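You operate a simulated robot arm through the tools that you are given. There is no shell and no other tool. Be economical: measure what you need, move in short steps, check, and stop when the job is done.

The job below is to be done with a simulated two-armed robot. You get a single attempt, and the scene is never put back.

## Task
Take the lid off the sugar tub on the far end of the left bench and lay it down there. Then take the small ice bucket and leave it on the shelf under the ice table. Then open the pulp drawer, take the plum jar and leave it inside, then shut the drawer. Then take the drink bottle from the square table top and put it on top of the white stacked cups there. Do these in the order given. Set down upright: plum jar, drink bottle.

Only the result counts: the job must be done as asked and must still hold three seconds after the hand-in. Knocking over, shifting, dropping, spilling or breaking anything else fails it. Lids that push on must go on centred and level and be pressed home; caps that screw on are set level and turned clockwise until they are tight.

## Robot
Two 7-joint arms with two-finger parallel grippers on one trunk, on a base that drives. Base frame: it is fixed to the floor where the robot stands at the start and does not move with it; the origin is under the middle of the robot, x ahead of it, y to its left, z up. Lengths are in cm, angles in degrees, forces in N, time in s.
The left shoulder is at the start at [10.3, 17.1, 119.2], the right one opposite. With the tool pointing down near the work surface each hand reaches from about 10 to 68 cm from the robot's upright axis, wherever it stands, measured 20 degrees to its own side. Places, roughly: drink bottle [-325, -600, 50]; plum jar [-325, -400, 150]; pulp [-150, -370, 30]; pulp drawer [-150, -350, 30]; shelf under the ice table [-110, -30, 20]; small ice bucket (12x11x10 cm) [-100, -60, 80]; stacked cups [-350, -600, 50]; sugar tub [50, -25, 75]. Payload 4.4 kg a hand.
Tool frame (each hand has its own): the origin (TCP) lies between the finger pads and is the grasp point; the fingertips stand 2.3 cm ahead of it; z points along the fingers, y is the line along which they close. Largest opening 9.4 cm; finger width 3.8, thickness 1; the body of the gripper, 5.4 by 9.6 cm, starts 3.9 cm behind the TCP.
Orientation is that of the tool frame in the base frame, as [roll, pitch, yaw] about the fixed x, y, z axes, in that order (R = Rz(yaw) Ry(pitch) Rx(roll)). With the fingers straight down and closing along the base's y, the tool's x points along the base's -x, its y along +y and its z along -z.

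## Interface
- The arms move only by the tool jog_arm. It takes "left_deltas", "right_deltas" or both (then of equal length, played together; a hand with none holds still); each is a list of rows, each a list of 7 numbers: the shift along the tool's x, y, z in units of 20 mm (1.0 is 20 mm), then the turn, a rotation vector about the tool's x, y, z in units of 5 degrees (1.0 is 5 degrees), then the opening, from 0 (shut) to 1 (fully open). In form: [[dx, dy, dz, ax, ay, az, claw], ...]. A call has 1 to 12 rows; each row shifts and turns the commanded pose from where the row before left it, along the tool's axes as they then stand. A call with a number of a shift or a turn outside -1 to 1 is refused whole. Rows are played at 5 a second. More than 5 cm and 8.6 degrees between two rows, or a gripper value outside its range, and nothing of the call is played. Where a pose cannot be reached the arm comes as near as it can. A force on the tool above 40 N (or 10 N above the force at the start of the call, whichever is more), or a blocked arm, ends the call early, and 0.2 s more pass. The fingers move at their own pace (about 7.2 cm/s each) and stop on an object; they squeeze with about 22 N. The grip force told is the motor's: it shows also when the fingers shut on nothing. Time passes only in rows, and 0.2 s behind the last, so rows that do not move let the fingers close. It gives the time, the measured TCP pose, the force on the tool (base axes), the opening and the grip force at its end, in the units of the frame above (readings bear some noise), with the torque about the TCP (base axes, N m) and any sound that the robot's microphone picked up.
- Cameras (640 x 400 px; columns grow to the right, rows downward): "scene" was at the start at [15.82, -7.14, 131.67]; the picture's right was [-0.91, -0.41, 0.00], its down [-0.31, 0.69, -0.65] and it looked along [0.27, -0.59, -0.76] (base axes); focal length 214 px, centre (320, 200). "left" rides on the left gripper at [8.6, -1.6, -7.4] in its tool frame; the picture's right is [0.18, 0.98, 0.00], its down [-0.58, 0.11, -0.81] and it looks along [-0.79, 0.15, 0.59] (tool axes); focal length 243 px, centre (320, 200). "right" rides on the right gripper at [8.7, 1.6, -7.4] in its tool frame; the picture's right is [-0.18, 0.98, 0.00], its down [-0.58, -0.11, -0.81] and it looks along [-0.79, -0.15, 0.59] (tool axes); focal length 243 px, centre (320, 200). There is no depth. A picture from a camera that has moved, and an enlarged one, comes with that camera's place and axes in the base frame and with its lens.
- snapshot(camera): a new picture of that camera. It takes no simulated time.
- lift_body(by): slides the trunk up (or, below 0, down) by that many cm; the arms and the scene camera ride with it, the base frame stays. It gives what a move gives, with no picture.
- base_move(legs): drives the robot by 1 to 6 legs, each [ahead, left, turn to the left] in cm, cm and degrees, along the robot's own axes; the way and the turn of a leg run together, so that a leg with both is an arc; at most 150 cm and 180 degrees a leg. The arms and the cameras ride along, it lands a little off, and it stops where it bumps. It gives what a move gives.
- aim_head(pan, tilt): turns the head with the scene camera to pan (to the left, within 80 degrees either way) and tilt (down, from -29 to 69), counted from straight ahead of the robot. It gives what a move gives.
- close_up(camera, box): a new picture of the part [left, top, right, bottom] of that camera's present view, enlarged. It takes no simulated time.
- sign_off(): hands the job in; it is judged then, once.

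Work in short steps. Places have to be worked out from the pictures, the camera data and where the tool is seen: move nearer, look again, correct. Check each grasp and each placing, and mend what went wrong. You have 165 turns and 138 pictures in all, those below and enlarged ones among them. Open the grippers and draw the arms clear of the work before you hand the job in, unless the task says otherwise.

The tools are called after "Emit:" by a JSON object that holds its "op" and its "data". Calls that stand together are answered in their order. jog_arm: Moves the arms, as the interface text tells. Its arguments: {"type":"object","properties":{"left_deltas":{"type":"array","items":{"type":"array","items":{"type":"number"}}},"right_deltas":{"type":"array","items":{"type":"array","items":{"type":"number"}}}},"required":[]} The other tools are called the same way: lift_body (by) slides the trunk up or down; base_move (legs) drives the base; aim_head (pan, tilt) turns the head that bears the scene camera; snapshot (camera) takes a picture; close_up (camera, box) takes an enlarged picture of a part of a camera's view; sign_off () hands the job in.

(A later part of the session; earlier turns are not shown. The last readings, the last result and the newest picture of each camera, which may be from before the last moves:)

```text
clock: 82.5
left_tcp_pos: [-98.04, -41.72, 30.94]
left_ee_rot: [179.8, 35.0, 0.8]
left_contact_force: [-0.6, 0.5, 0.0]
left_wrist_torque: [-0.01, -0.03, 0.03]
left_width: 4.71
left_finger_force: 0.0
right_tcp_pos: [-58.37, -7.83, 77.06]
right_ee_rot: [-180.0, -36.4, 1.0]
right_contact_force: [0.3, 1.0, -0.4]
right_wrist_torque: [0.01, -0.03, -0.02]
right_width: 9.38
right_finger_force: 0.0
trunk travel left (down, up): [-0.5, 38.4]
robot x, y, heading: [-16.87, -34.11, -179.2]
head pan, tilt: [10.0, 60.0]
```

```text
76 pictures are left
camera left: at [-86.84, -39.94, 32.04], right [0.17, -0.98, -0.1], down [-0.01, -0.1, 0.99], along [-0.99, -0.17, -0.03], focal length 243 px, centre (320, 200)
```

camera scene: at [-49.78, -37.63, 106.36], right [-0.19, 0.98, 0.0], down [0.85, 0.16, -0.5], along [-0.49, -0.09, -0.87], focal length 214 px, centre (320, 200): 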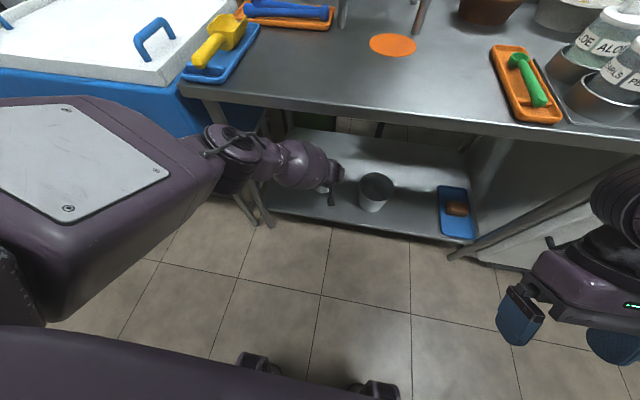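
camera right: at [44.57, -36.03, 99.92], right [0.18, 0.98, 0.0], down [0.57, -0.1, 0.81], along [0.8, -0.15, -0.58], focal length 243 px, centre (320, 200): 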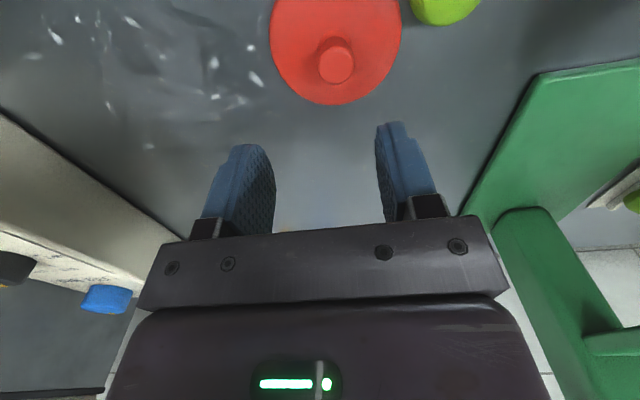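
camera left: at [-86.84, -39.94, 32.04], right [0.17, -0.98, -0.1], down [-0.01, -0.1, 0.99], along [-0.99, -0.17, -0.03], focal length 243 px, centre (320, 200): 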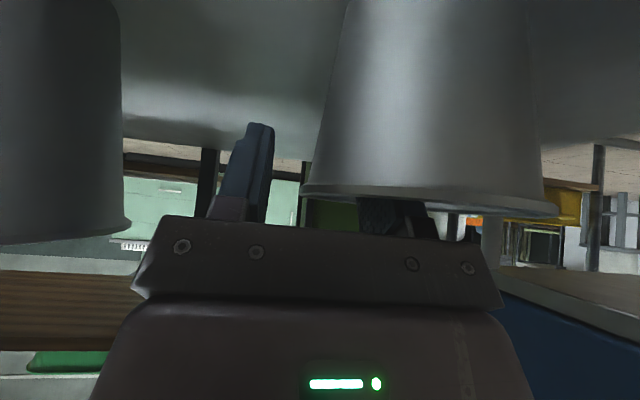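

Bucket stands upright on the shelf. Withdrawing along the tool axis, then straight back.

Emit:
{"op": "jog_arm", "data": {"left_deltas": [[0, 0, -0.5, 0, 0, 0, 0.5], [0, 0, -0.8, 0, 0, 0, 0.5], [0, 0, -1, 0, 0, 0, 0.5], [0, 0, -1, 0, 0, 0, 0.5], [0.82, 0, -0.57, 0, 0, 0, 0.5], [0.82, 0, -0.57, 0, 0, 0, 0.5], [0.82, 0, -0.57, 0, 0, 0, 0.5], [0.82, 0, -0.57, 0, 0, 0, 0.5], [0.82, 0, -0.57, 0, 0, 0, 0.5], [0.82, 0, -0.57, 0, 0, 0, 0.5]]}}

Emit:
{"op": "base_move", "data": {"legs": [[-18, 0, 0]]}}

Emit:
{"op": "snapshot", "data": {"camera": "scene"}}

```text
clock: 84.7
left_tcp_pos: [-82.27, -41.21, 36.33]
left_ee_rot: [179.6, 35.0, 0.8]
left_contact_force: [0.4, -0.5, -0.1]
left_wrist_torque: [-0.02, 0.02, 0.02]
left_width: 4.71
left_finger_force: 0.1
right_tcp_pos: [-58.26, -7.87, 76.94]
right_ee_rot: [-179.9, -36.2, 1.0]
right_contact_force: [0.5, -0.7, 0.2]
right_wrist_torque: [-0.02, 0.01, 0.01]
right_width: 9.42
right_finger_force: 0.0
trunk travel left (down, up): [-0.5, 38.4]
robot x, y, heading: [-16.64, -33.83, -179.1]
head pan, tilt: [10.0, 60.0]
```

```text
clock: 86.2
left_tcp_pos: [-64.73, -40.98, 36.31]
left_ee_rot: [179.7, 34.9, 0.7]
left_contact_force: [-0.6, 0.1, 0.1]
left_wrist_torque: [0.01, 0.0, -0.02]
left_width: 4.71
left_finger_force: 0.1
right_tcp_pos: [-40.59, -7.62, 76.97]
right_ee_rot: [-179.9, -36.2, 0.8]
right_contact_force: [0.2, -0.2, 0.2]
right_wrist_torque: [0.0, 0.0, 0.02]
right_width: 9.38
right_finger_force: 0.1
trunk travel left (down, up): [-0.5, 38.4]
robot x, y, heading: [0.91, -33.66, -179.2]
head pan, tilt: [10.0, 60.0]
```

```text
75 pictures are left
camera scene: at [-36.09, -35.47, 106.41], right [-0.19, 0.98, 0.0], down [0.85, 0.16, -0.5], along [-0.49, -0.09, -0.87], focal length 214 px, centre (320, 200)
```

scene: 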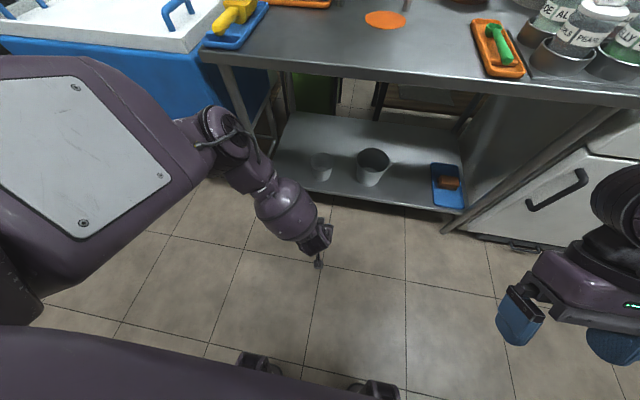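

The bucket sits upright on the shelf. Now raise the trunk and re-tuck the arms for driving.

Emit:
{"op": "lift_body", "data": {"by": 20}}

Emit:
{"op": "jog_arm", "data": {"left_deltas": [[-0.5, 0, -0.8, 0, 1, 0, 1], [-0.5, 0, -0.8, 0, 1, 0, 1], [-0.5, 0, -0.9, 0, 1, 0, 1], [-0.4, 0, -0.9, 0, 1, 0, 1], [-0.3, 0.5, -0.9, 0, 1, 0, 1], [-0.2, 0.5, -1, 0, 1, 0, 1], [0, 0.5, -1, 0, 1, 0, 1], [0, 0.5, -1, 0, 1, 0, 1], [0, 0.5, -1, 0, 0, 0, 1], [0, 0.5, -1, 0, 0, 0, 1], [0, 0.5, -1, 0, 0, 0, 1], [0, 0, -1, 0, 0, 0, 1]]}}

Emit:
{"op": "aim_head", "data": {"pan": 75, "tilt": 20}}

Emit:
{"op": "snapshot", "data": {"camera": "scene"}}

```text
clock: 88.3
left_tcp_pos: [-64.56, -40.86, 56.15]
left_ee_rot: [179.6, 34.8, 0.8]
left_contact_force: [-0.8, 0.4, 0.4]
left_wrist_torque: [0.0, 0.0, 0.01]
left_width: 4.71
left_finger_force: 0.0
right_tcp_pos: [-40.61, -7.69, 96.81]
right_ee_rot: [-179.9, -36.5, 0.9]
right_contact_force: [-0.9, 0.7, -0.7]
right_wrist_torque: [0.02, -0.06, -0.02]
right_width: 9.4
right_finger_force: 0.1
trunk travel left (down, up): [-20.5, 18.4]
robot x, y, heading: [0.8, -33.59, -179.1]
head pan, tilt: [10.0, 60.0]
```

```text
clock: 90.9
left_tcp_pos: [-65.51, -47.88, 80.28]
left_ee_rot: [179.7, -5.0, 1.0]
left_contact_force: [0.8, 0.0, 0.1]
left_wrist_torque: [-0.02, 0.03, 0.0]
left_width: 9.4
left_finger_force: 0.0
right_tcp_pos: [-40.56, -7.56, 96.87]
right_ee_rot: [-179.9, -36.1, 0.9]
right_contact_force: [-0.3, -0.8, 0.4]
right_wrist_torque: [0.0, -0.01, 0.01]
right_width: 9.42
right_finger_force: 0.1
trunk travel left (down, up): [-20.5, 18.4]
robot x, y, heading: [0.84, -33.74, -179.0]
head pan, tilt: [10.0, 60.0]
```

```text
clock: 92.3
left_tcp_pos: [-65.58, -47.86, 80.18]
left_ee_rot: [179.7, -5.2, 1.0]
left_contact_force: [-0.3, -0.2, -0.1]
left_wrist_torque: [0.03, -0.03, 0.0]
left_width: 9.39
left_finger_force: 0.0
right_tcp_pos: [-40.59, -7.62, 96.88]
right_ee_rot: [-179.9, -36.2, 0.9]
right_contact_force: [-0.2, 0.4, -1.1]
right_wrist_torque: [0.01, 0.02, -0.01]
right_width: 9.4
right_finger_force: 0.0
trunk travel left (down, up): [-20.5, 18.4]
robot x, y, heading: [0.7, -33.86, -179.0]
head pan, tilt: [75.0, 20.0]
```

```text
74 pictures are left
camera scene: at [-13.96, -43.01, 136.17], right [-0.97, 0.25, 0.0], down [0.08, 0.33, -0.94], along [-0.23, -0.91, -0.34], focal length 214 px, centre (320, 200)
```

scene: 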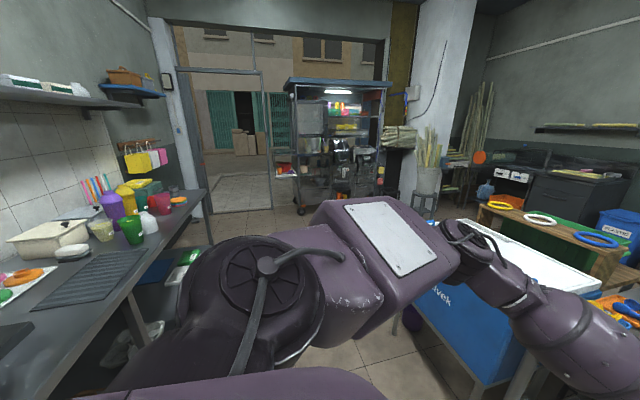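

Tucking arms higher and nearer.

Emit:
{"op": "jog_arm", "data": {"left_deltas": [[0, 0.3, -1, 0, 0, 0, 1], [0, 0.3, -1, 0, 0, 0, 1], [0, 0.3, -1, 0, 0, 0, 1], [1, 0.3, -1, 0, 0, 0, 1], [1, 0.3, -1, 0, 0, 0, 1], [1, 0, -1, 0, 0, 0, 1], [1, 0, -1, 0, 0, 0, 1], [1, 0, -1, 0, 0, 0, 1], [1, 0, -1, 0, 0, 0, 1], [1, 0, -1, 0, 0, 0, 1], [1, 0, -1, 0, 0, 0, 1], [1, 0, -1, 0, 0, 0, 1]], "right_deltas": [[0, 0, -0.8, 0, -1, 0, 1], [0, 0, -0.8, 0, -1, 0, 1], [0, 0, -0.8, 0, -1, 0, 1], [0, 0, -0.8, 0, -1, 0, 1], [0, 0, -0.8, 0, -1, 0, 1], [0, 0, -0.8, 0, -1, 0, 1], [0, 0, -0.8, 0, -1, 0, 1], [0, 0, -0.8, 0, 0, 0, 1], [0, 0, 0, 0, 0, 0, 1], [0, 0, 0, 0, 0, 0, 1], [0, 0, 0, 0, 0, 0, 1], [0, 0, 0, 0, 0, 0, 1]]}}

Emit:
{"op": "base_move", "data": {"legs": [[20, 0, 0], [0, 0, 90]]}}

Emit:
{"op": "aim_head", "data": {"pan": 0, "tilt": 20}}

Emit:
{"op": "snapshot", "data": {"camera": "scene"}}

```text
clock: 94.9
left_tcp_pos: [-49.74, -50.48, 105.61]
left_ee_rot: [179.7, -5.0, 1.0]
left_contact_force: [0.0, -0.3, 0.1]
left_wrist_torque: [0.0, 0.01, 0.01]
left_width: 9.41
left_finger_force: 0.0
right_tcp_pos: [-44.69, -7.58, 108.72]
right_ee_rot: [-179.9, -1.2, 0.9]
right_contact_force: [0.2, 1.0, 0.0]
right_wrist_torque: [-0.01, 0.01, 0.03]
right_width: 9.38
right_finger_force: 0.1
trunk travel left (down, up): [-20.5, 18.4]
robot x, y, heading: [0.86, -33.78, -179.3]
head pan, tilt: [75.0, 20.0]
```

```text
clock: 100.3
left_tcp_pos: [-4.0, -84.85, 105.52]
left_ee_rot: [179.7, -5.1, 89.5]
left_contact_force: [0.3, -0.1, 0.2]
left_wrist_torque: [-0.01, 0.01, 0.04]
left_width: 9.39
left_finger_force: 0.0
right_tcp_pos: [-46.43, -78.71, 108.64]
right_ee_rot: [180.0, -1.3, 89.6]
right_contact_force: [0.3, 0.2, 0.2]
right_wrist_torque: [0.02, 0.01, 0.02]
right_width: 9.4
right_finger_force: 0.0
trunk travel left (down, up): [-20.5, 18.4]
robot x, y, heading: [-19.28, -33.91, -90.7]
head pan, tilt: [75.0, 20.0]
```

```text
clock: 101.7
left_tcp_pos: [-3.97, -84.82, 105.56]
left_ee_rot: [179.8, -5.1, 89.6]
left_contact_force: [-0.7, -0.4, -0.4]
left_wrist_torque: [0.0, -0.03, 0.03]
left_width: 9.41
left_finger_force: 0.0
right_tcp_pos: [-46.52, -78.69, 108.74]
right_ee_rot: [-179.9, -1.3, 89.5]
right_contact_force: [-0.1, -0.1, -0.7]
right_wrist_torque: [0.02, 0.04, 0.01]
right_width: 9.44
right_finger_force: 0.0
trunk travel left (down, up): [-20.5, 18.4]
robot x, y, heading: [-19.7, -33.59, -90.8]
head pan, tilt: [0.0, 20.0]
```

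```text
73 pictures are left
camera scene: at [-19.53, -55.88, 136.17], right [-1.0, 0.01, 0.0], down [0.0, 0.34, -0.94], along [-0.01, -0.94, -0.34], focal length 214 px, centre (320, 200)
```

scene: 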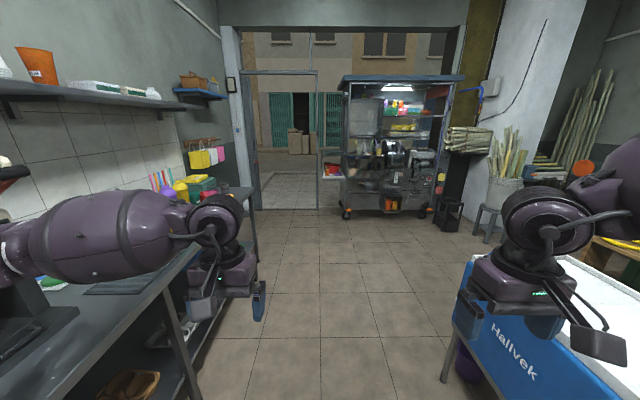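

A cart with drawers stands ahead at y≈-360. Driving forward to look closer.

Emit:
{"op": "base_move", "data": {"legs": [[130, 0, 0], [40, -30, 0]]}}

Emit:
{"op": "snapshot", "data": {"camera": "scene"}}

```text
clock: 111.0
left_tcp_pos: [-34.43, -253.17, 105.58]
left_ee_rot: [179.8, -5.1, 90.0]
left_contact_force: [0.6, -0.1, -0.4]
left_wrist_torque: [0.01, -0.03, -0.03]
left_width: 9.41
left_finger_force: 0.1
right_tcp_pos: [-77.15, -247.17, 108.6]
right_ee_rot: [-179.9, -1.3, 89.9]
right_contact_force: [-0.1, -0.1, -0.4]
right_wrist_torque: [0.02, -0.01, -0.01]
right_width: 9.41
right_finger_force: 0.1
trunk travel left (down, up): [-20.5, 18.4]
robot x, y, heading: [-49.91, -202.22, -90.2]
head pan, tilt: [0.0, 20.0]
```

```text
72 pictures are left
camera scene: at [-50.16, -224.17, 136.17], right [-1.0, 0.01, 0.0], down [0.0, 0.34, -0.94], along [0.0, -0.94, -0.34], focal length 214 px, centre (320, 200)
```

scene: 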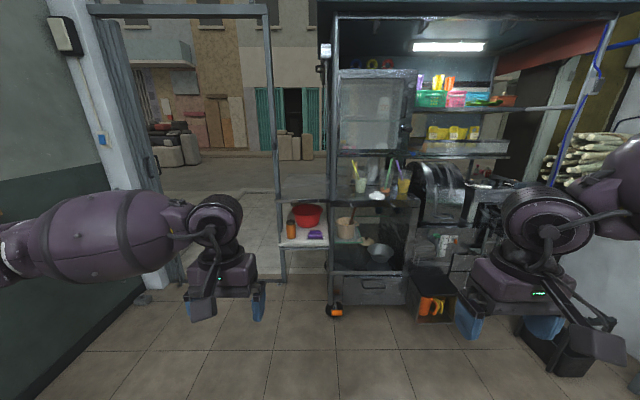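

Looking more to the right: drive 40 cm right, aim the head at the expected drawer spot.

Emit:
{"op": "base_move", "data": {"legs": [[0, -40, 0]]}}

Emit:
{"op": "aim_head", "data": {"pan": -15, "tilt": 30}}

Emit:
{"op": "snapshot", "data": {"camera": "scene"}}

```text
clock: 115.1
left_tcp_pos: [-75.28, -252.89, 105.53]
left_ee_rot: [179.6, -5.2, 89.8]
left_contact_force: [0.1, 0.3, 0.3]
left_wrist_torque: [-0.05, -0.01, 0.01]
left_width: 9.4
left_finger_force: 0.0
right_tcp_pos: [-117.88, -246.86, 108.73]
right_ee_rot: [-179.8, -1.2, 89.9]
right_contact_force: [-0.6, -0.4, 0.3]
right_wrist_torque: [0.01, 0.01, 0.0]
right_width: 9.39
right_finger_force: 0.0
trunk travel left (down, up): [-20.5, 18.4]
robot x, y, heading: [-90.7, -201.95, -90.5]
head pan, tilt: [0.0, 20.0]
```

```text
clock: 115.9
left_tcp_pos: [-75.1, -252.88, 105.65]
left_ee_rot: [179.7, -5.1, 89.8]
left_contact_force: [0.2, 0.3, 0.0]
left_wrist_torque: [-0.02, -0.03, -0.03]
left_width: 9.39
left_finger_force: 0.0
right_tcp_pos: [-117.8, -246.79, 108.77]
right_ee_rot: [-179.9, -1.2, 89.8]
right_contact_force: [0.2, 0.8, 0.3]
right_wrist_torque: [-0.01, -0.04, -0.01]
right_width: 9.41
right_finger_force: 0.0
trunk travel left (down, up): [-20.5, 18.4]
robot x, y, heading: [-91.55, -202.17, -90.6]
head pan, tilt: [-15.0, 30.0]
```

```text
71 pictures are left
camera scene: at [-93.22, -223.3, 134.57], right [-0.96, 0.26, 0.0], down [0.13, 0.48, -0.87], along [-0.23, -0.84, -0.5], focal length 214 px, centre (320, 200)
```

scene: 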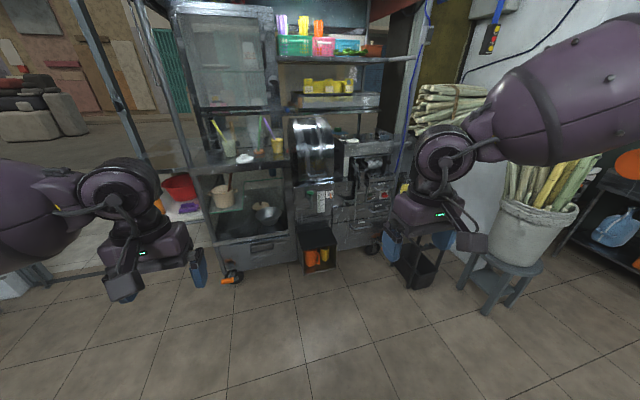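

Zooming on the cart front.

Emit:
{"op": "close_up", "data": {"camera": "scene", "box": [190, 90, 440, 290]}}

Emit:
{"op": "close_up", "data": {"camera": "scene", "box": [290, 170, 400, 280]}}

```text
2.00 times, centred on (315, 190) of scene
camera zoom: at [-93.22, -223.3, 134.57], right [-0.96, 0.26, 0.0], down [0.13, 0.48, -0.87], along [-0.23, -0.84, -0.5], focal length 429 px, centre (330, 220)
```

zoom: 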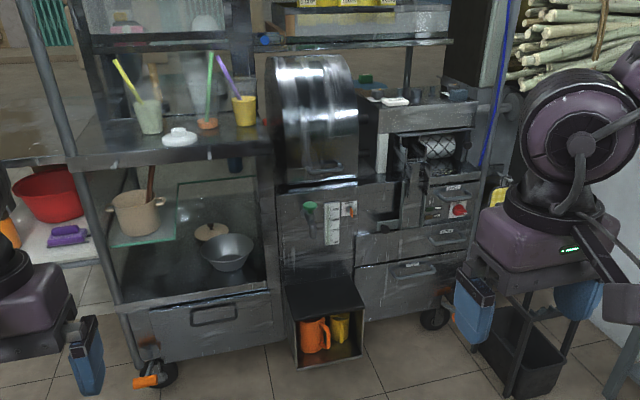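

```text
3.64 times, centred on (345, 225) of scene
camera zoom: at [-93.22, -223.3, 134.57], right [-0.96, 0.26, 0.0], down [0.13, 0.48, -0.87], along [-0.23, -0.84, -0.5], focal length 780 px, centre (229, 109)
```

zoom: 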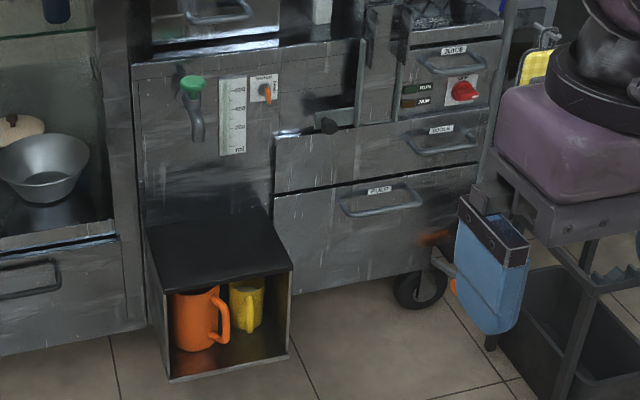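

The PULP drawer is the lower right drawer of the cart, handle near (-162,-348,31). Now find the plum jar: look right, level.

Emit:
{"op": "aim_head", "data": {"pan": -55, "tilt": 5}}

Emit:
{"op": "snapshot", "data": {"camera": "scene"}}

Emit:
{"op": "aim_head", "data": {"pan": -20, "tilt": 0}}

Emit:
{"op": "snapshot", "data": {"camera": "scene"}}

```text
clock: 117.0
left_tcp_pos: [-75.31, -252.88, 105.61]
left_ee_rot: [179.6, -5.2, 89.7]
left_contact_force: [0.1, 0.2, -0.8]
left_wrist_torque: [0.0, 0.03, 0.01]
left_width: 9.41
left_finger_force: 0.1
right_tcp_pos: [-117.84, -246.69, 108.78]
right_ee_rot: [-179.9, -1.3, 89.8]
right_contact_force: [-0.1, 0.2, 0.3]
right_wrist_torque: [0.01, -0.02, 0.04]
right_width: 9.4
right_finger_force: 0.1
trunk travel left (down, up): [-20.5, 18.4]
robot x, y, heading: [-91.06, -201.76, -90.5]
head pan, tilt: [-55.0, 5.0]
```

```text
68 pictures are left
camera scene: at [-98.39, -219.8, 138.6], right [-0.57, 0.82, 0.0], down [0.07, 0.05, -1.0], along [-0.82, -0.57, -0.09], focal length 214 px, centre (320, 200)
```

scene: 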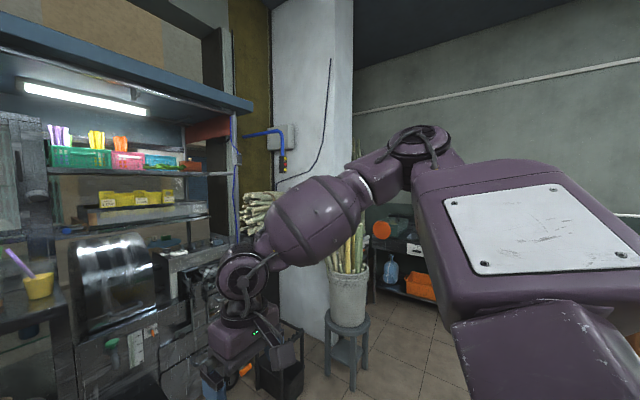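

```text
clock: 118.0
left_tcp_pos: [-75.13, -252.85, 105.6]
left_ee_rot: [179.7, -5.1, 89.8]
left_contact_force: [-0.7, -0.1, 0.1]
left_wrist_torque: [-0.01, 0.01, -0.01]
left_width: 9.4
left_finger_force: 0.2
right_tcp_pos: [-117.85, -246.85, 108.74]
right_ee_rot: [-179.9, -1.3, 89.8]
right_contact_force: [-0.4, -1.1, -0.2]
right_wrist_torque: [0.0, 0.01, 0.04]
right_width: 9.4
right_finger_force: 0.0
trunk travel left (down, up): [-20.5, 18.4]
robot x, y, heading: [-90.93, -201.92, -90.5]
head pan, tilt: [-20.0, 0.0]
```

```text
67 pictures are left
camera scene: at [-93.98, -223.01, 139.4], right [-0.94, 0.35, 0.0], down [0.0, 0.0, -1.0], along [-0.35, -0.94, 0.0], focal length 214 px, centre (320, 200)
```

scene: 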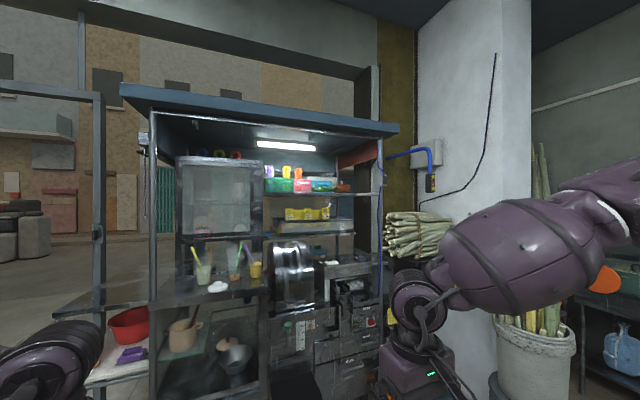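

The jar must be outside beyond the wall. First the drawer: drive right so the right hand lines up with it and look down.

Emit:
{"op": "base_move", "data": {"legs": [[0, -57, 0], [20, 0, 0]]}}

Emit:
{"op": "aim_head", "data": {"pan": -10, "tilt": 40}}

Emit:
{"op": "snapshot", "data": {"camera": "scene"}}

```text
clock: 124.7
left_tcp_pos: [-132.54, -272.57, 105.58]
left_ee_rot: [179.7, -5.1, 89.7]
left_contact_force: [0.1, 0.0, 0.9]
left_wrist_torque: [0.03, -0.04, 0.03]
left_width: 9.4
left_finger_force: 0.1
right_tcp_pos: [-175.2, -266.6, 108.81]
right_ee_rot: [-179.9, -1.3, 89.7]
right_contact_force: [0.6, -0.1, 0.4]
right_wrist_torque: [0.0, 0.02, 0.05]
right_width: 9.4
right_finger_force: 0.0
trunk travel left (down, up): [-20.5, 18.4]
robot x, y, heading: [-147.8, -221.42, -90.7]
head pan, tilt: [-20.0, 0.0]
```

```text
clock: 125.7
left_tcp_pos: [-132.5, -272.46, 105.58]
left_ee_rot: [179.7, -5.1, 89.7]
left_contact_force: [0.5, 0.7, 0.4]
left_wrist_torque: [-0.01, -0.01, -0.02]
left_width: 9.41
left_finger_force: 0.1
right_tcp_pos: [-175.26, -266.48, 108.75]
right_ee_rot: [-179.9, -1.2, 89.7]
right_contact_force: [-0.8, -0.1, 0.4]
right_wrist_torque: [-0.02, -0.02, 0.02]
right_width: 9.4
right_finger_force: 0.1
trunk travel left (down, up): [-20.5, 18.4]
robot x, y, heading: [-147.94, -221.75, -90.5]
head pan, tilt: [-10.0, 40.0]
```

```text
66 pictures are left
camera scene: at [-149.68, -242.68, 133.04], right [-0.98, 0.18, 0.0], down [0.12, 0.63, -0.77], along [-0.14, -0.75, -0.64], focal length 214 px, centre (320, 200)
```

scene: 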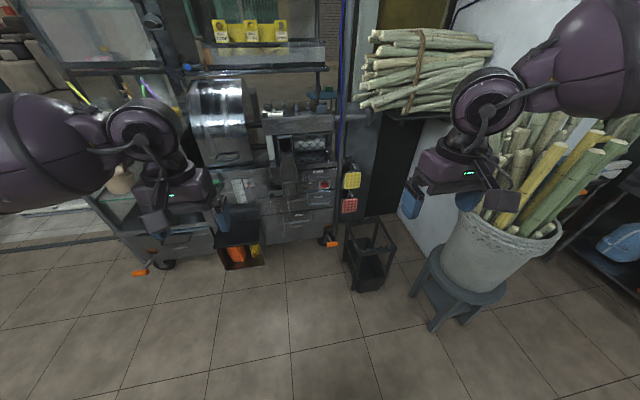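

The handle is near (-158,-342,35). A stand and cane bucket lie right, so I'll use the left hand. First tuck the right arm inward/up, turn slightly right, and lower the trunk.

Emit:
{"op": "jog_arm", "data": {"right_deltas": [[0, 1, -1, 0, 0, 0, 0.5], [0, 1, -1, 0, 0, 0, 0.5], [0, 1, -1, 0, 0, 0, 0.5], [0, 1, -1, 0, 0, 0, 0.5], [0, 0.5, -1, 0, 0, 0, 0.5]]}}

Emit:
{"op": "base_move", "data": {"legs": [[10, 0, -7]]}}

Emit:
{"op": "lift_body", "data": {"by": -20}}

Emit:
{"op": "snapshot", "data": {"camera": "scene"}}

```text
clock: 126.9
left_tcp_pos: [-132.49, -272.55, 105.5]
left_ee_rot: [179.6, -5.0, 89.6]
left_contact_force: [0.3, -0.1, -0.8]
left_wrist_torque: [-0.01, 0.0, 0.0]
left_width: 9.39
left_finger_force: 0.1
right_tcp_pos: [-166.29, -266.72, 118.84]
right_ee_rot: [-179.9, -1.2, 89.7]
right_contact_force: [0.3, 0.2, 0.1]
right_wrist_torque: [0.0, 0.0, 0.0]
right_width: 4.71
right_finger_force: 0.1
trunk travel left (down, up): [-20.5, 18.4]
robot x, y, heading: [-148.1, -221.87, -90.5]
head pan, tilt: [-10.0, 40.0]
```

```text
clock: 128.1
left_tcp_pos: [-139.56, -283.96, 105.43]
left_ee_rot: [179.7, -5.0, 82.6]
left_contact_force: [-1.1, -0.8, -0.2]
left_wrist_torque: [0.03, 0.02, -0.02]
left_width: 9.39
left_finger_force: 0.0
right_tcp_pos: [-172.41, -274.04, 118.76]
right_ee_rot: [-179.9, -1.3, 82.7]
right_contact_force: [0.2, -0.2, -0.6]
right_wrist_torque: [0.01, -0.03, -0.01]
right_width: 4.7
right_finger_force: 0.0
trunk travel left (down, up): [-20.5, 18.4]
robot x, y, heading: [-148.95, -231.82, -97.7]
head pan, tilt: [-10.0, 40.0]
```

```text
clock: 130.2
left_tcp_pos: [-139.55, -284.35, 82.3]
left_ee_rot: [179.6, -12.1, 82.7]
left_contact_force: [0.7, 0.2, 0.2]
left_wrist_torque: [0.01, 0.0, 0.02]
left_width: 9.4
left_finger_force: 0.2
right_tcp_pos: [-172.38, -274.83, 97.65]
right_ee_rot: [-179.9, -4.2, 82.7]
right_contact_force: [0.8, 0.4, -0.9]
right_wrist_torque: [-0.02, 0.02, -0.03]
right_width: 4.72
right_finger_force: 0.1
trunk travel left (down, up): [-0.5, 38.4]
robot x, y, heading: [-149.19, -231.74, -97.3]
head pan, tilt: [-10.0, 40.0]
```

```text
65 pictures are left
camera scene: at [-155.23, -269.86, 109.1], right [-0.95, 0.3, 0.0], down [0.19, 0.61, -0.77], along [-0.23, -0.73, -0.64], focal length 214 px, centre (320, 200)
```

scene: 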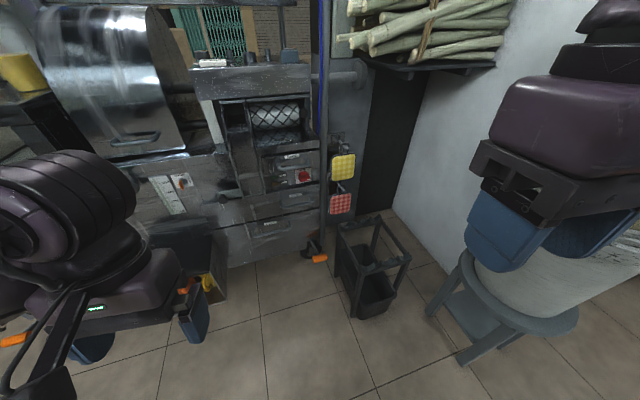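

Zoom on the drawer handle.

Emit:
{"op": "close_up", "data": {"camera": "scene", "box": [200, 150, 350, 270]}}

```text
3.33 times, centred on (275, 210) of scene
camera zoom: at [-155.23, -269.86, 109.1], right [-0.95, 0.3, 0.0], down [0.19, 0.61, -0.77], along [-0.23, -0.73, -0.64], focal length 715 px, centre (470, 167)
```

zoom: 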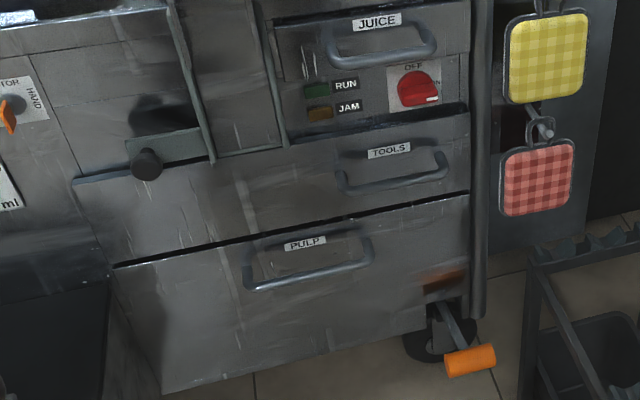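

Take the left wrist view for a second baseline on the handle.

Emit:
{"op": "close_up", "data": {"camera": "left", "box": [0, 0, 480, 260]}}

```text
1.33 times, centred on (240, 130) of left
camera zoom: at [-140.44, -277.33, 91.34], right [1.0, 0.05, 0.04], down [0.01, -0.75, 0.67], along [0.07, -0.66, -0.74], focal length 324 px, centre (427, 293)
```

zoom: 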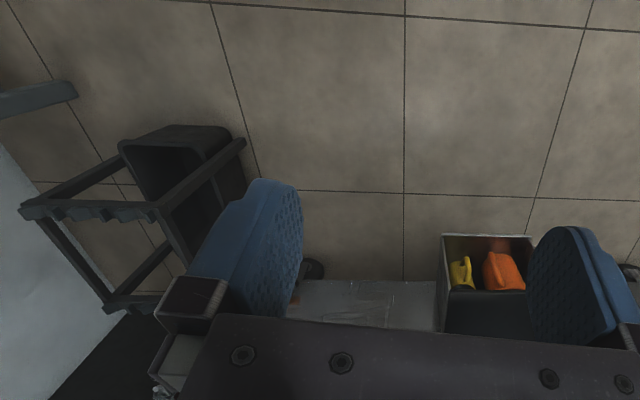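

Handle estimated at (-154,-340,34). I'll swing the left hand down and forward into a ~55° forward pitch, still short of the cart.

Emit:
{"op": "jog_arm", "data": {"left_deltas": [[-0.736, 0, 0.815, 0, -0.67, 0, 0.7], [-0.686, 0, 0.857, 0, -0.67, 0, 0.7], [-0.635, 0, 0.895, 0, -0.67, 0, 0.7], [-0.58, 0, 0.93, 0, -0.67, 0, 0.7], [-0.527, 0, 0.963, 0, -0.67, 0, 0.7], [-0.468, 0, 0.99, 0, -0.67, 0, 0.7], [-0.411, 0, 1, 0, -0.67, 0, 0.7], [-0.35, 0, 1, 0, -0.67, 0, 0.7], [-0.289, 0, 1, 0, -0.67, 0, 0.7], [-0.226, 0, 1, 0, -0.67, 0, 0.7]]}}

Emit:
{"op": "jog_arm", "data": {"left_deltas": [[-0.164, 0, 1, 0, -0.67, 0, 0.7], [-0.1, 0, 1, 0, -0.67, 0, 0.7], [-0.036, 0, 1, 0, -0.67, 0, 0.7], [0.03, 0, 1, 0, -0.67, 0, 0.7], [0.09, 0, 1, 0, -0.67, 0, 0.7], [0.157, 0, 1, 0, -0.67, 0, 0.7], [0.22, 0, 1, 0, -0.67, 0, 0.7], [0.283, 0, 1, 0, -0.67, 0, 0.7], [0.343, 0, 1, 0, -0.67, 0, 0.7], [0.404, 0, 1, 0, -0.67, 0, 0.7]]}}

Emit:
{"op": "snapshot", "data": {"camera": "scene"}}

```text
clock: 132.4
left_tcp_pos: [-140.9, -295.03, 63.56]
left_ee_rot: [179.7, 21.4, 82.7]
left_contact_force: [-0.9, -0.3, 0.2]
left_wrist_torque: [0.01, -0.04, -0.01]
left_width: 6.58
left_finger_force: 0.1
right_tcp_pos: [-172.48, -274.87, 97.5]
right_ee_rot: [-179.9, -4.3, 82.7]
right_contact_force: [-0.9, 0.4, -0.9]
right_wrist_torque: [-0.01, -0.03, 0.04]
right_width: 4.69
right_finger_force: 0.1
trunk travel left (down, up): [-0.5, 38.4]
robot x, y, heading: [-148.64, -231.7, -97.6]
head pan, tilt: [-10.0, 40.0]
```

```text
clock: 134.7
left_tcp_pos: [-146.33, -298.37, 54.73]
left_ee_rot: [-178.0, 36.3, 82.3]
left_contact_force: [-1.1, -0.6, 0.0]
left_wrist_torque: [0.02, -0.02, 0.0]
left_width: 6.6
left_finger_force: 0.0
left hand out of reach, approached as far as the arm can: row 4, 5, 6, 7, 8, 9, 10
right_tcp_pos: [-172.52, -274.94, 97.69]
right_ee_rot: [-179.9, -4.2, 82.8]
right_contact_force: [-0.5, -0.1, 0.0]
right_wrist_torque: [-0.01, 0.02, -0.01]
right_width: 4.72
right_finger_force: 0.1
trunk travel left (down, up): [-0.5, 38.4]
robot x, y, heading: [-148.76, -231.25, -97.6]
head pan, tilt: [-10.0, 40.0]
```

```text
62 pictures are left
camera scene: at [-155.2, -269.92, 109.06], right [-0.95, 0.3, 0.0], down [0.19, 0.61, -0.77], along [-0.23, -0.73, -0.64], focal length 214 px, centre (320, 200)
```

scene: 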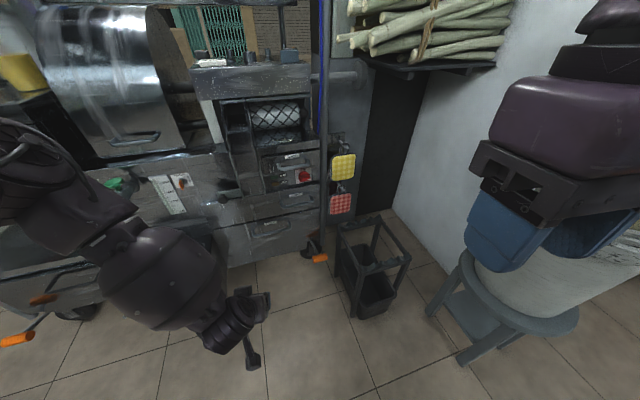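

Pitch is limited when folded; extend forward and down first, then pitch more.

Emit:
{"op": "jog_arm", "data": {"left_deltas": [[-0.154, 0, 0.98, 0, 0, 0, 0.7], [-0.154, 0, 0.98, 0, 0, 0, 0.7], [-0.154, 0, 0.98, 0, 0, 0, 0.7], [-0.154, 0, 0.98, 0, 0, 0, 0.7], [-0.154, 0, 0.98, 0, 0, 0, 0.7], [-0.154, 0, 0.98, 0, 0, 0, 0.7], [-0.154, 0, 0.98, 0, 0, 0, 0.7], [-0.3, 0, 0.26, 0, -0.8, 0, 0.7], [-0.3, 0, 0.3, 0, -0.8, 0, 0.7], [-0.27, 0, 0.3, 0, -0.8, 0, 0.7], [-0.27, 0, 0.3, 0, -0.8, 0, 0.7]]}}

Emit:
{"op": "snapshot", "data": {"camera": "scene"}}

```text
clock: 137.1
left_tcp_pos: [-150.11, -308.11, 45.35]
left_ee_rot: [-177.8, 39.1, 82.4]
left_contact_force: [0.1, 0.1, -0.1]
left_wrist_torque: [-0.03, 0.02, 0.01]
left_width: 6.57
left_finger_force: 0.1
left hand out of reach, approached as far as the arm can: row 8, 9, 10, 11
right_tcp_pos: [-172.5, -274.85, 97.76]
right_ee_rot: [-180.0, -4.2, 82.7]
right_contact_force: [0.1, 0.8, 0.8]
right_wrist_torque: [0.0, -0.02, 0.0]
right_width: 4.73
right_finger_force: 0.1
trunk travel left (down, up): [-0.5, 38.4]
robot x, y, heading: [-148.87, -231.41, -97.3]
head pan, tilt: [-10.0, 40.0]
```

```text
61 pictures are left
camera scene: at [-155.29, -269.88, 109.09], right [-0.95, 0.3, 0.0], down [0.19, 0.61, -0.77], along [-0.23, -0.73, -0.64], focal length 214 px, centre (320, 200)
```

scene: 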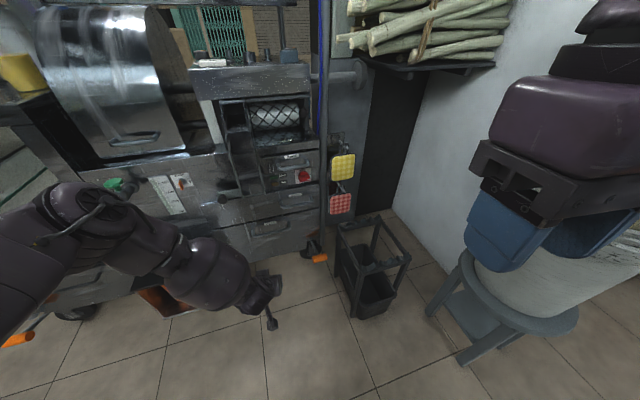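

Elbow currently leads; extend the arm further so it straightens (hand z≈37) before driving in.

Emit:
{"op": "jog_arm", "data": {"left_deltas": [[-0.12, 0, 0.8, 0, 0, 0, 0.45], [-0.12, 0, 0.8, 0, 0, 0, 0.45], [-0.12, 0, 0.8, 0, 0, 0, 0.45], [-0.12, 0, 0.8, 0, 0, 0, 0.45], [-0.12, 0, 0.8, 0, 0, 0, 0.45], [-0.12, 0, 0.8, 0, 0, 0, 0.45], [-0.3, 0, 0.3, 0, -0.5, 0, 0.45], [-0.3, 0, 0.3, 0, -0.5, 0, 0.45]]}}

Emit:
{"op": "snapshot", "data": {"camera": "scene"}}

```text
clock: 138.8
left_tcp_pos: [-151.84, -317.17, 39.06]
left_ee_rot: [-177.6, 45.2, 82.7]
left_contact_force: [0.2, -0.1, -0.5]
left_wrist_torque: [0.02, -0.01, -0.01]
left_width: 4.24
left_finger_force: 0.1
right_tcp_pos: [-172.54, -274.93, 97.7]
right_ee_rot: [-180.0, -4.2, 82.7]
right_contact_force: [-0.1, 0.4, 0.3]
right_wrist_torque: [-0.02, -0.01, -0.03]
right_width: 4.73
right_finger_force: 0.0
trunk travel left (down, up): [-0.5, 38.4]
robot x, y, heading: [-148.77, -231.76, -97.7]
head pan, tilt: [-10.0, 40.0]
```

```text
60 pictures are left
camera scene: at [-155.25, -269.91, 109.07], right [-0.95, 0.3, 0.0], down [0.19, 0.61, -0.77], along [-0.23, -0.73, -0.64], focal length 214 px, centre (320, 200)
```

scene: 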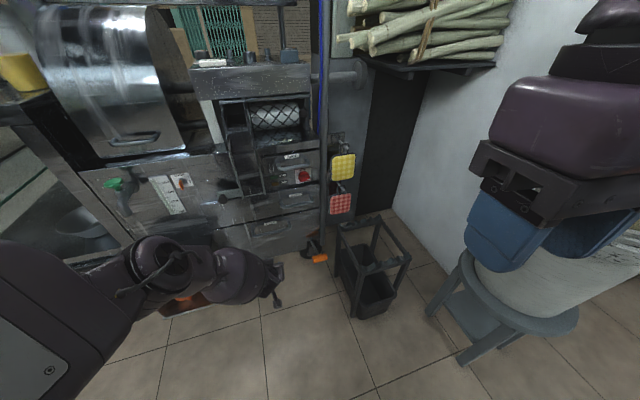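

Arm is straighter (pitch 45°). Drive 14 cm forward and zoom on hand vs. handle.

Emit:
{"op": "base_move", "data": {"legs": [[14, 0, 0]]}}

Emit:
{"op": "aim_head", "data": {"pan": 5, "tilt": 55}}

Emit:
{"op": "close_up", "data": {"camera": "scene", "box": [220, 60, 420, 220]}}

Emit:
{"op": "snapshot", "data": {"camera": "left"}}

```text
clock: 140.2
left_tcp_pos: [-153.78, -330.71, 38.8]
left_ee_rot: [-177.7, 45.2, 82.5]
left_contact_force: [-0.5, -0.8, -0.2]
left_wrist_torque: [-0.01, 0.0, 0.0]
left_width: 4.24
left_finger_force: 0.0
right_tcp_pos: [-174.24, -288.65, 97.7]
right_ee_rot: [-179.9, -4.5, 82.7]
right_contact_force: [0.5, 0.0, -0.2]
right_wrist_torque: [-0.01, 0.0, 0.0]
right_width: 4.72
right_finger_force: 0.0
trunk travel left (down, up): [-0.5, 38.4]
robot x, y, heading: [-150.52, -245.09, -97.5]
head pan, tilt: [-10.0, 40.0]
```

```text
clock: 140.9
left_tcp_pos: [-153.78, -330.81, 38.83]
left_ee_rot: [-177.6, 45.4, 82.6]
left_contact_force: [0.5, 0.5, -0.7]
left_wrist_torque: [-0.01, 0.01, -0.01]
left_width: 4.24
left_finger_force: 0.0
right_tcp_pos: [-174.37, -288.62, 97.59]
right_ee_rot: [-179.8, -4.2, 82.7]
right_contact_force: [0.0, 0.0, -0.2]
right_wrist_torque: [-0.01, -0.02, -0.04]
right_width: 4.73
right_finger_force: 0.1
trunk travel left (down, up): [-0.5, 38.4]
robot x, y, heading: [-150.4, -245.3, -97.8]
head pan, tilt: [5.0, 55.0]
```

```text
2.50 times, centred on (320, 140) of scene
camera zoom: at [-154.85, -282.68, 107.0], right [-1.0, 0.05, 0.0], down [0.04, 0.82, -0.57], along [-0.03, -0.57, -0.82], focal length 536 px, centre (320, 350)
```

zoom: 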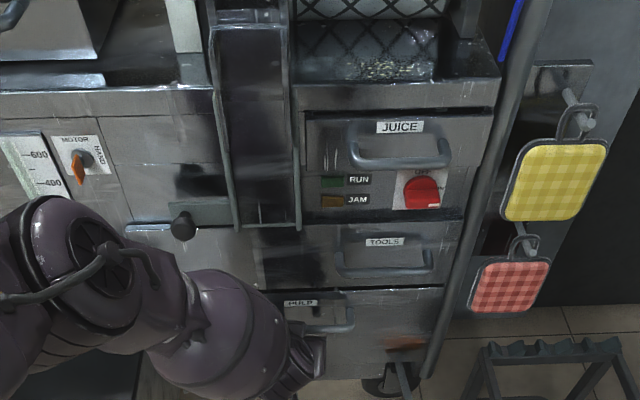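

```text
58 pictures are left
camera left: at [-153.69, -319.43, 38.03], right [0.99, -0.03, -0.16], down [0.16, 0.14, 0.98], along [0.0, -0.99, 0.14], focal length 243 px, centre (320, 200)
```

left: 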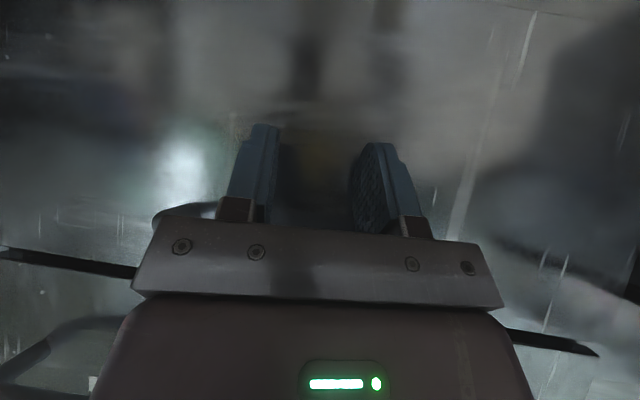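

Important: the fingers close along x here; for the horizontal bar I must roll the hand 90°. Bar centre re-triangulated at (-154.2,-333.3,41.5). Backing off 8 cm and rolling.

Emit:
{"op": "jog_arm", "data": {"left_deltas": [[0, 0, -1, 0, 0, 0, 0.45], [0, 0, -1, 0, 0, 0, 0.45], [0, 0, -1, 0, 0, 0, 0.45], [0, 0, -1, 0, 0, 0, 0.45], [0, 0, 0, 0, 0, 1, 0.45], [0, 0, 0, 0, 0, 1, 0.45], [0, 0, 0, 0, 0, 1, 0.45], [0, 0, 0, 0, 0, 1, 0.45], [0, 0, 0, 0, 0, 1, 0.45], [0, 0, 0, 0, 0, 1, 0.45], [0, 0, 0, 0, 0, 1, 0.45], [0, 0, 0, 0, 0, 1, 0.45]]}}

Emit:
{"op": "jog_arm", "data": {"left_deltas": [[0, 0, 0, 0, 0, 1, 0.45], [0, 0, 0, 0, 0, 1, 0.45], [0, 0, 0, 0, 0, 1, 0.45], [0, 0, 0, 0, 0, 1, 0.45], [0, 0, 0, 0, 0, 1, 0.45], [0, 0, 0, 0, 0, 1, 0.45], [0, 0, 0, 0, 0, 1, 0.45], [0, 0, 0, 0, 0, 1, 0.45], [0, 0, 0, 0, 0, 1, 0.45], [0, 0, 0, 0, 0, 1, 0.45]]}}

Emit:
{"op": "close_up", "data": {"camera": "scene", "box": [220, 60, 420, 220]}}

Emit:
{"op": "snapshot", "data": {"camera": "left"}}

```text
clock: 143.5
left_tcp_pos: [-157.32, -324.23, 46.1]
left_ee_rot: [148.2, 34.3, 31.6]
left_contact_force: [0.0, -0.5, 0.2]
left_wrist_torque: [-0.02, 0.02, 0.0]
left_width: 4.22
left_finger_force: 0.1
left hand out of reach, approached as far as the arm can: row 4, 6
right_tcp_pos: [-174.34, -288.59, 97.66]
right_ee_rot: [-179.9, -4.3, 82.6]
right_contact_force: [0.3, 0.1, 0.3]
right_wrist_torque: [-0.03, 0.01, 0.03]
right_width: 4.71
right_finger_force: 0.1
trunk travel left (down, up): [-0.5, 38.4]
robot x, y, heading: [-150.56, -245.29, -97.4]
head pan, tilt: [5.0, 55.0]
```

```text
clock: 145.7
left_tcp_pos: [-157.41, -324.28, 46.07]
left_ee_rot: [134.7, 1.5, -9.1]
left_contact_force: [-1.0, 0.2, 0.1]
left_wrist_torque: [0.02, 0.02, 0.01]
left_width: 4.23
left_finger_force: 0.1
right_tcp_pos: [-174.31, -288.6, 97.73]
right_ee_rot: [-179.9, -4.4, 82.6]
right_contact_force: [-0.7, 0.1, -0.1]
right_wrist_torque: [0.03, 0.01, 0.0]
right_width: 4.69
right_finger_force: 0.1
trunk travel left (down, up): [-0.5, 38.4]
robot x, y, heading: [-150.7, -245.38, -97.5]
head pan, tilt: [5.0, 55.0]
```

```text
2.50 times, centred on (320, 140) of scene
camera zoom: at [-154.85, -282.68, 106.99], right [-1.0, 0.04, 0.0], down [0.04, 0.82, -0.57], along [-0.03, -0.57, -0.82], focal length 536 px, centre (320, 350)
```

zoom: 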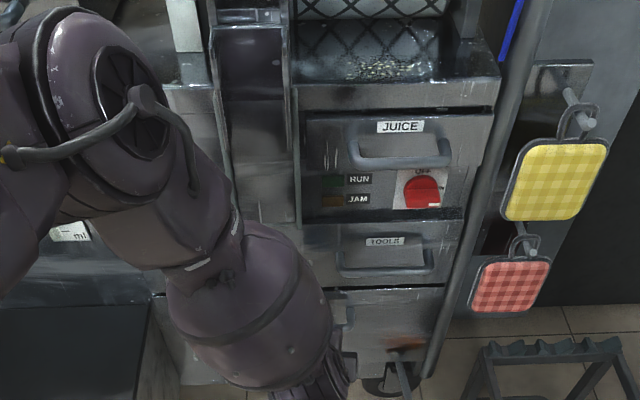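

```text
56 pictures are left
camera left: at [-147.75, -319.38, 49.88], right [0.09, -0.71, 0.69], down [-0.48, 0.58, 0.66], along [-0.87, -0.39, -0.29], focal length 243 px, centre (320, 200)
```

left: 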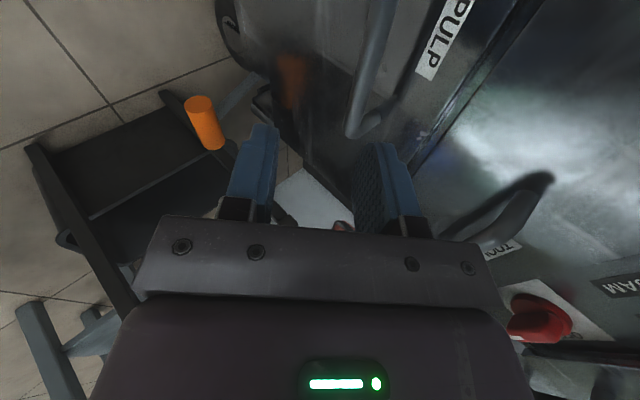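

Hand rolled; bar end seen at (-163,-333.8,41.4), confirming. Shift 3.2 cm along tool y, then advance 8.8 cm along tool z to straddle the bar.

Emit:
{"op": "jog_arm", "data": {"left_deltas": [[0.5, 0.8, 0, 0, 0, 0, 0.45], [0.5, 0.8, 0, 0, 0, 0, 0.45], [0, 0, 0.9, 0, 0, 0, 0.45], [0, 0, 0.9, 0, 0, 0, 0.45], [0, 0, 0.9, 0, 0, 0, 0.45], [0, 0, 0.9, 0, 0, 0, 0.45], [0, 0, 0.8, 0, 0, 0, 0.45], [0, 0, 0, 0, 0, 0, 0.45]]}}

Emit:
{"op": "snapshot", "data": {"camera": "left"}}

```text
clock: 147.1
left_tcp_pos: [-156.53, -330.78, 44.01]
left_ee_rot: [134.7, 1.5, -9.0]
left_contact_force: [0.7, 4.8, 4.2]
left_wrist_torque: [-0.22, -0.03, 0.05]
left_width: 4.25
left_finger_force: 0.0
right_tcp_pos: [-174.39, -288.5, 97.63]
right_ee_rot: [-179.9, -4.3, 82.7]
right_contact_force: [-0.5, 0.5, 0.2]
right_wrist_torque: [-0.03, -0.01, -0.02]
right_width: 4.7
right_finger_force: 0.1
trunk travel left (down, up): [-0.5, 38.4]
robot x, y, heading: [-150.74, -245.38, -97.5]
head pan, tilt: [5.0, 55.0]
stopped in row 6 (left hand): the force on the tool passed its limit at 59 N (the readings are from after the stop); the commanded pose is now the measured one
```

```text
55 pictures are left
camera left: at [-146.93, -325.9, 47.91], right [0.09, -0.72, 0.69], down [-0.48, 0.58, 0.66], along [-0.87, -0.39, -0.29], focal length 243 px, centre (320, 200)
```

left: 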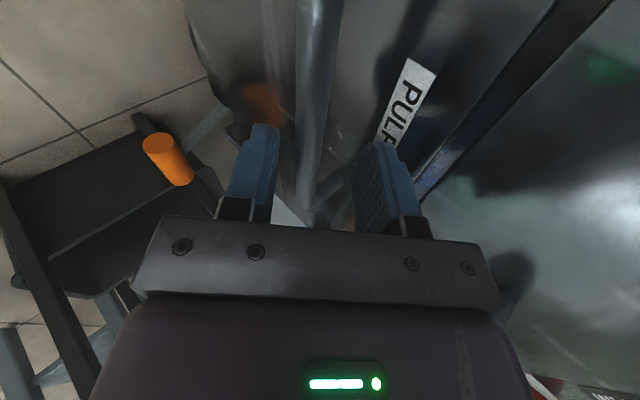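

The upper finger touched the drawer face (y≈-336.5). I'll back off slightly, narrow the opening to ~2.2 cm and pitch the hand ~15° more horizontal.

Emit:
{"op": "jog_arm", "data": {"left_deltas": [[0, 0, -0.6, 0, 0, 0, 0.35], [0, 0, 0, -1, 0, 0, 0.24], [0, 0, 0, -1, 0, 0, 0.24], [0, 0, 0, -1, 0, 0, 0.24], [0, 0, 0, 0, 0, 0, 0.24]]}}

Emit:
{"op": "snapshot", "data": {"camera": "left"}}

```text
clock: 148.2
left_tcp_pos: [-158.55, -330.07, 44.6]
left_ee_rot: [120.9, 1.0, -8.0]
left_contact_force: [11.0, 14.3, -25.3]
left_wrist_torque: [0.67, 0.13, 0.35]
left_width: 3.56
left_finger_force: 15.0
left hand out of reach, approached as far as the arm can: row 3, 4
right_tcp_pos: [-174.28, -288.73, 97.47]
right_ee_rot: [-179.9, -4.5, 82.7]
right_contact_force: [0.8, -0.3, 0.2]
right_wrist_torque: [0.01, 0.04, -0.01]
right_width: 4.72
right_finger_force: 0.1
trunk travel left (down, up): [-0.5, 38.4]
robot x, y, heading: [-150.52, -245.59, -97.7]
head pan, tilt: [5.0, 55.0]
```

```text
54 pictures are left
camera left: at [-149.04, -324.27, 46.86], right [0.13, -0.53, 0.84], down [-0.48, 0.71, 0.52], along [-0.87, -0.47, -0.16], focal length 243 px, centre (320, 200)
```

left: 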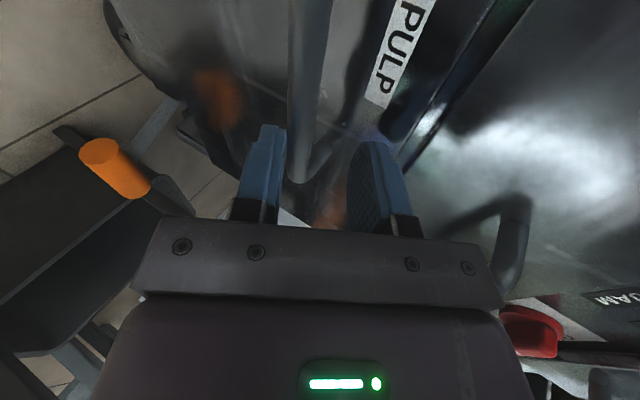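

The closing fingers already have the bar between them (lower finger touching). Shift 1 cm along −tool y, advance ~1.2 cm, then close.

Emit:
{"op": "jog_arm", "data": {"left_deltas": [[0, 0, 0, 0, 0, 0, 0.4], [0, -0.45, 0, 0, 0, 0, 0.4], [0, 0, 0.3, 0, 0, 0, 0.4], [0, 0, 0.3, 0, 0, 0, 0.4], [0, 0, 0, 0, 0, 0, 0.2], [0, 0, 0, 0, 0, 0, 0], [0, 0, 0, 0, 0, 0, 0], [0, 0, 0, 0, 0, 0, 0]]}}

Emit:
{"op": "snapshot", "data": {"camera": "left"}}

```text
clock: 150.1
left_tcp_pos: [-160.01, -330.94, 43.36]
left_ee_rot: [120.6, 1.6, -8.8]
left_contact_force: [-11.4, 10.5, -38.0]
left_wrist_torque: [-0.19, 1.93, 0.61]
left_width: 2.2
left_finger_force: 44.8
left hand out of reach, approached as far as the arm can: row 2
right_tcp_pos: [-174.4, -288.86, 97.44]
right_ee_rot: [-179.8, -4.6, 82.6]
right_contact_force: [0.3, -0.1, 0.3]
right_wrist_torque: [-0.02, 0.01, -0.01]
right_width: 4.68
right_finger_force: 0.1
trunk travel left (down, up): [-0.5, 38.4]
robot x, y, heading: [-150.62, -245.43, -97.5]
head pan, tilt: [5.0, 55.0]
```

```text
53 pictures are left
camera left: at [-150.32, -325.22, 45.46], right [0.13, -0.53, 0.84], down [-0.46, 0.72, 0.52], along [-0.88, -0.46, -0.15], focal length 243 px, centre (320, 200)
```

left: 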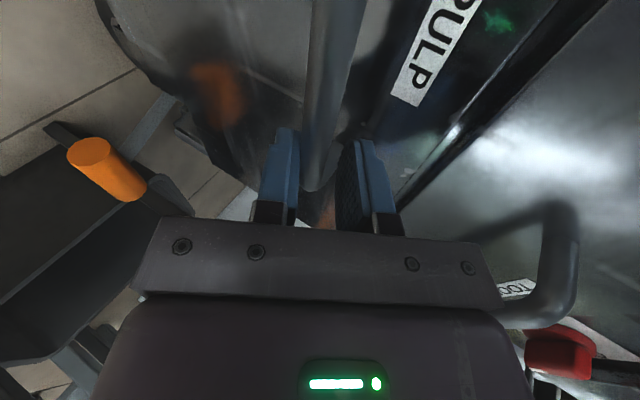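

The bar is gripped. Pull by driving the base back along +y, 6 cm first.

Emit:
{"op": "base_move", "data": {"legs": [[-6, -0.8, 0]]}}

Emit:
{"op": "snapshot", "data": {"camera": "left"}}

```text
clock: 151.0
left_tcp_pos: [-159.57, -325.21, 43.78]
left_ee_rot: [120.2, 1.4, -8.5]
left_contact_force: [4.2, 2.3, -29.6]
left_wrist_torque: [0.55, 1.41, 0.34]
left_width: 1.41
left_finger_force: 44.9
right_tcp_pos: [-174.22, -282.71, 97.52]
right_ee_rot: [-179.8, -4.5, 82.7]
right_contact_force: [0.6, 0.0, -0.5]
right_wrist_torque: [-0.01, -0.02, 0.01]
right_width: 4.68
right_finger_force: 0.1
trunk travel left (down, up): [-0.5, 38.4]
robot x, y, heading: [-150.44, -238.9, -97.9]
head pan, tilt: [5.0, 55.0]
```

```text
52 pictures are left
camera left: at [-150.04, -319.46, 45.75], right [0.13, -0.52, 0.84], down [-0.47, 0.72, 0.51], along [-0.87, -0.46, -0.15], focal length 243 px, centre (320, 200)
```

left: 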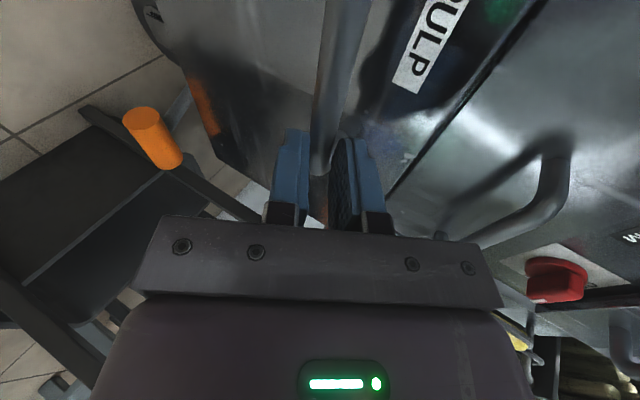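

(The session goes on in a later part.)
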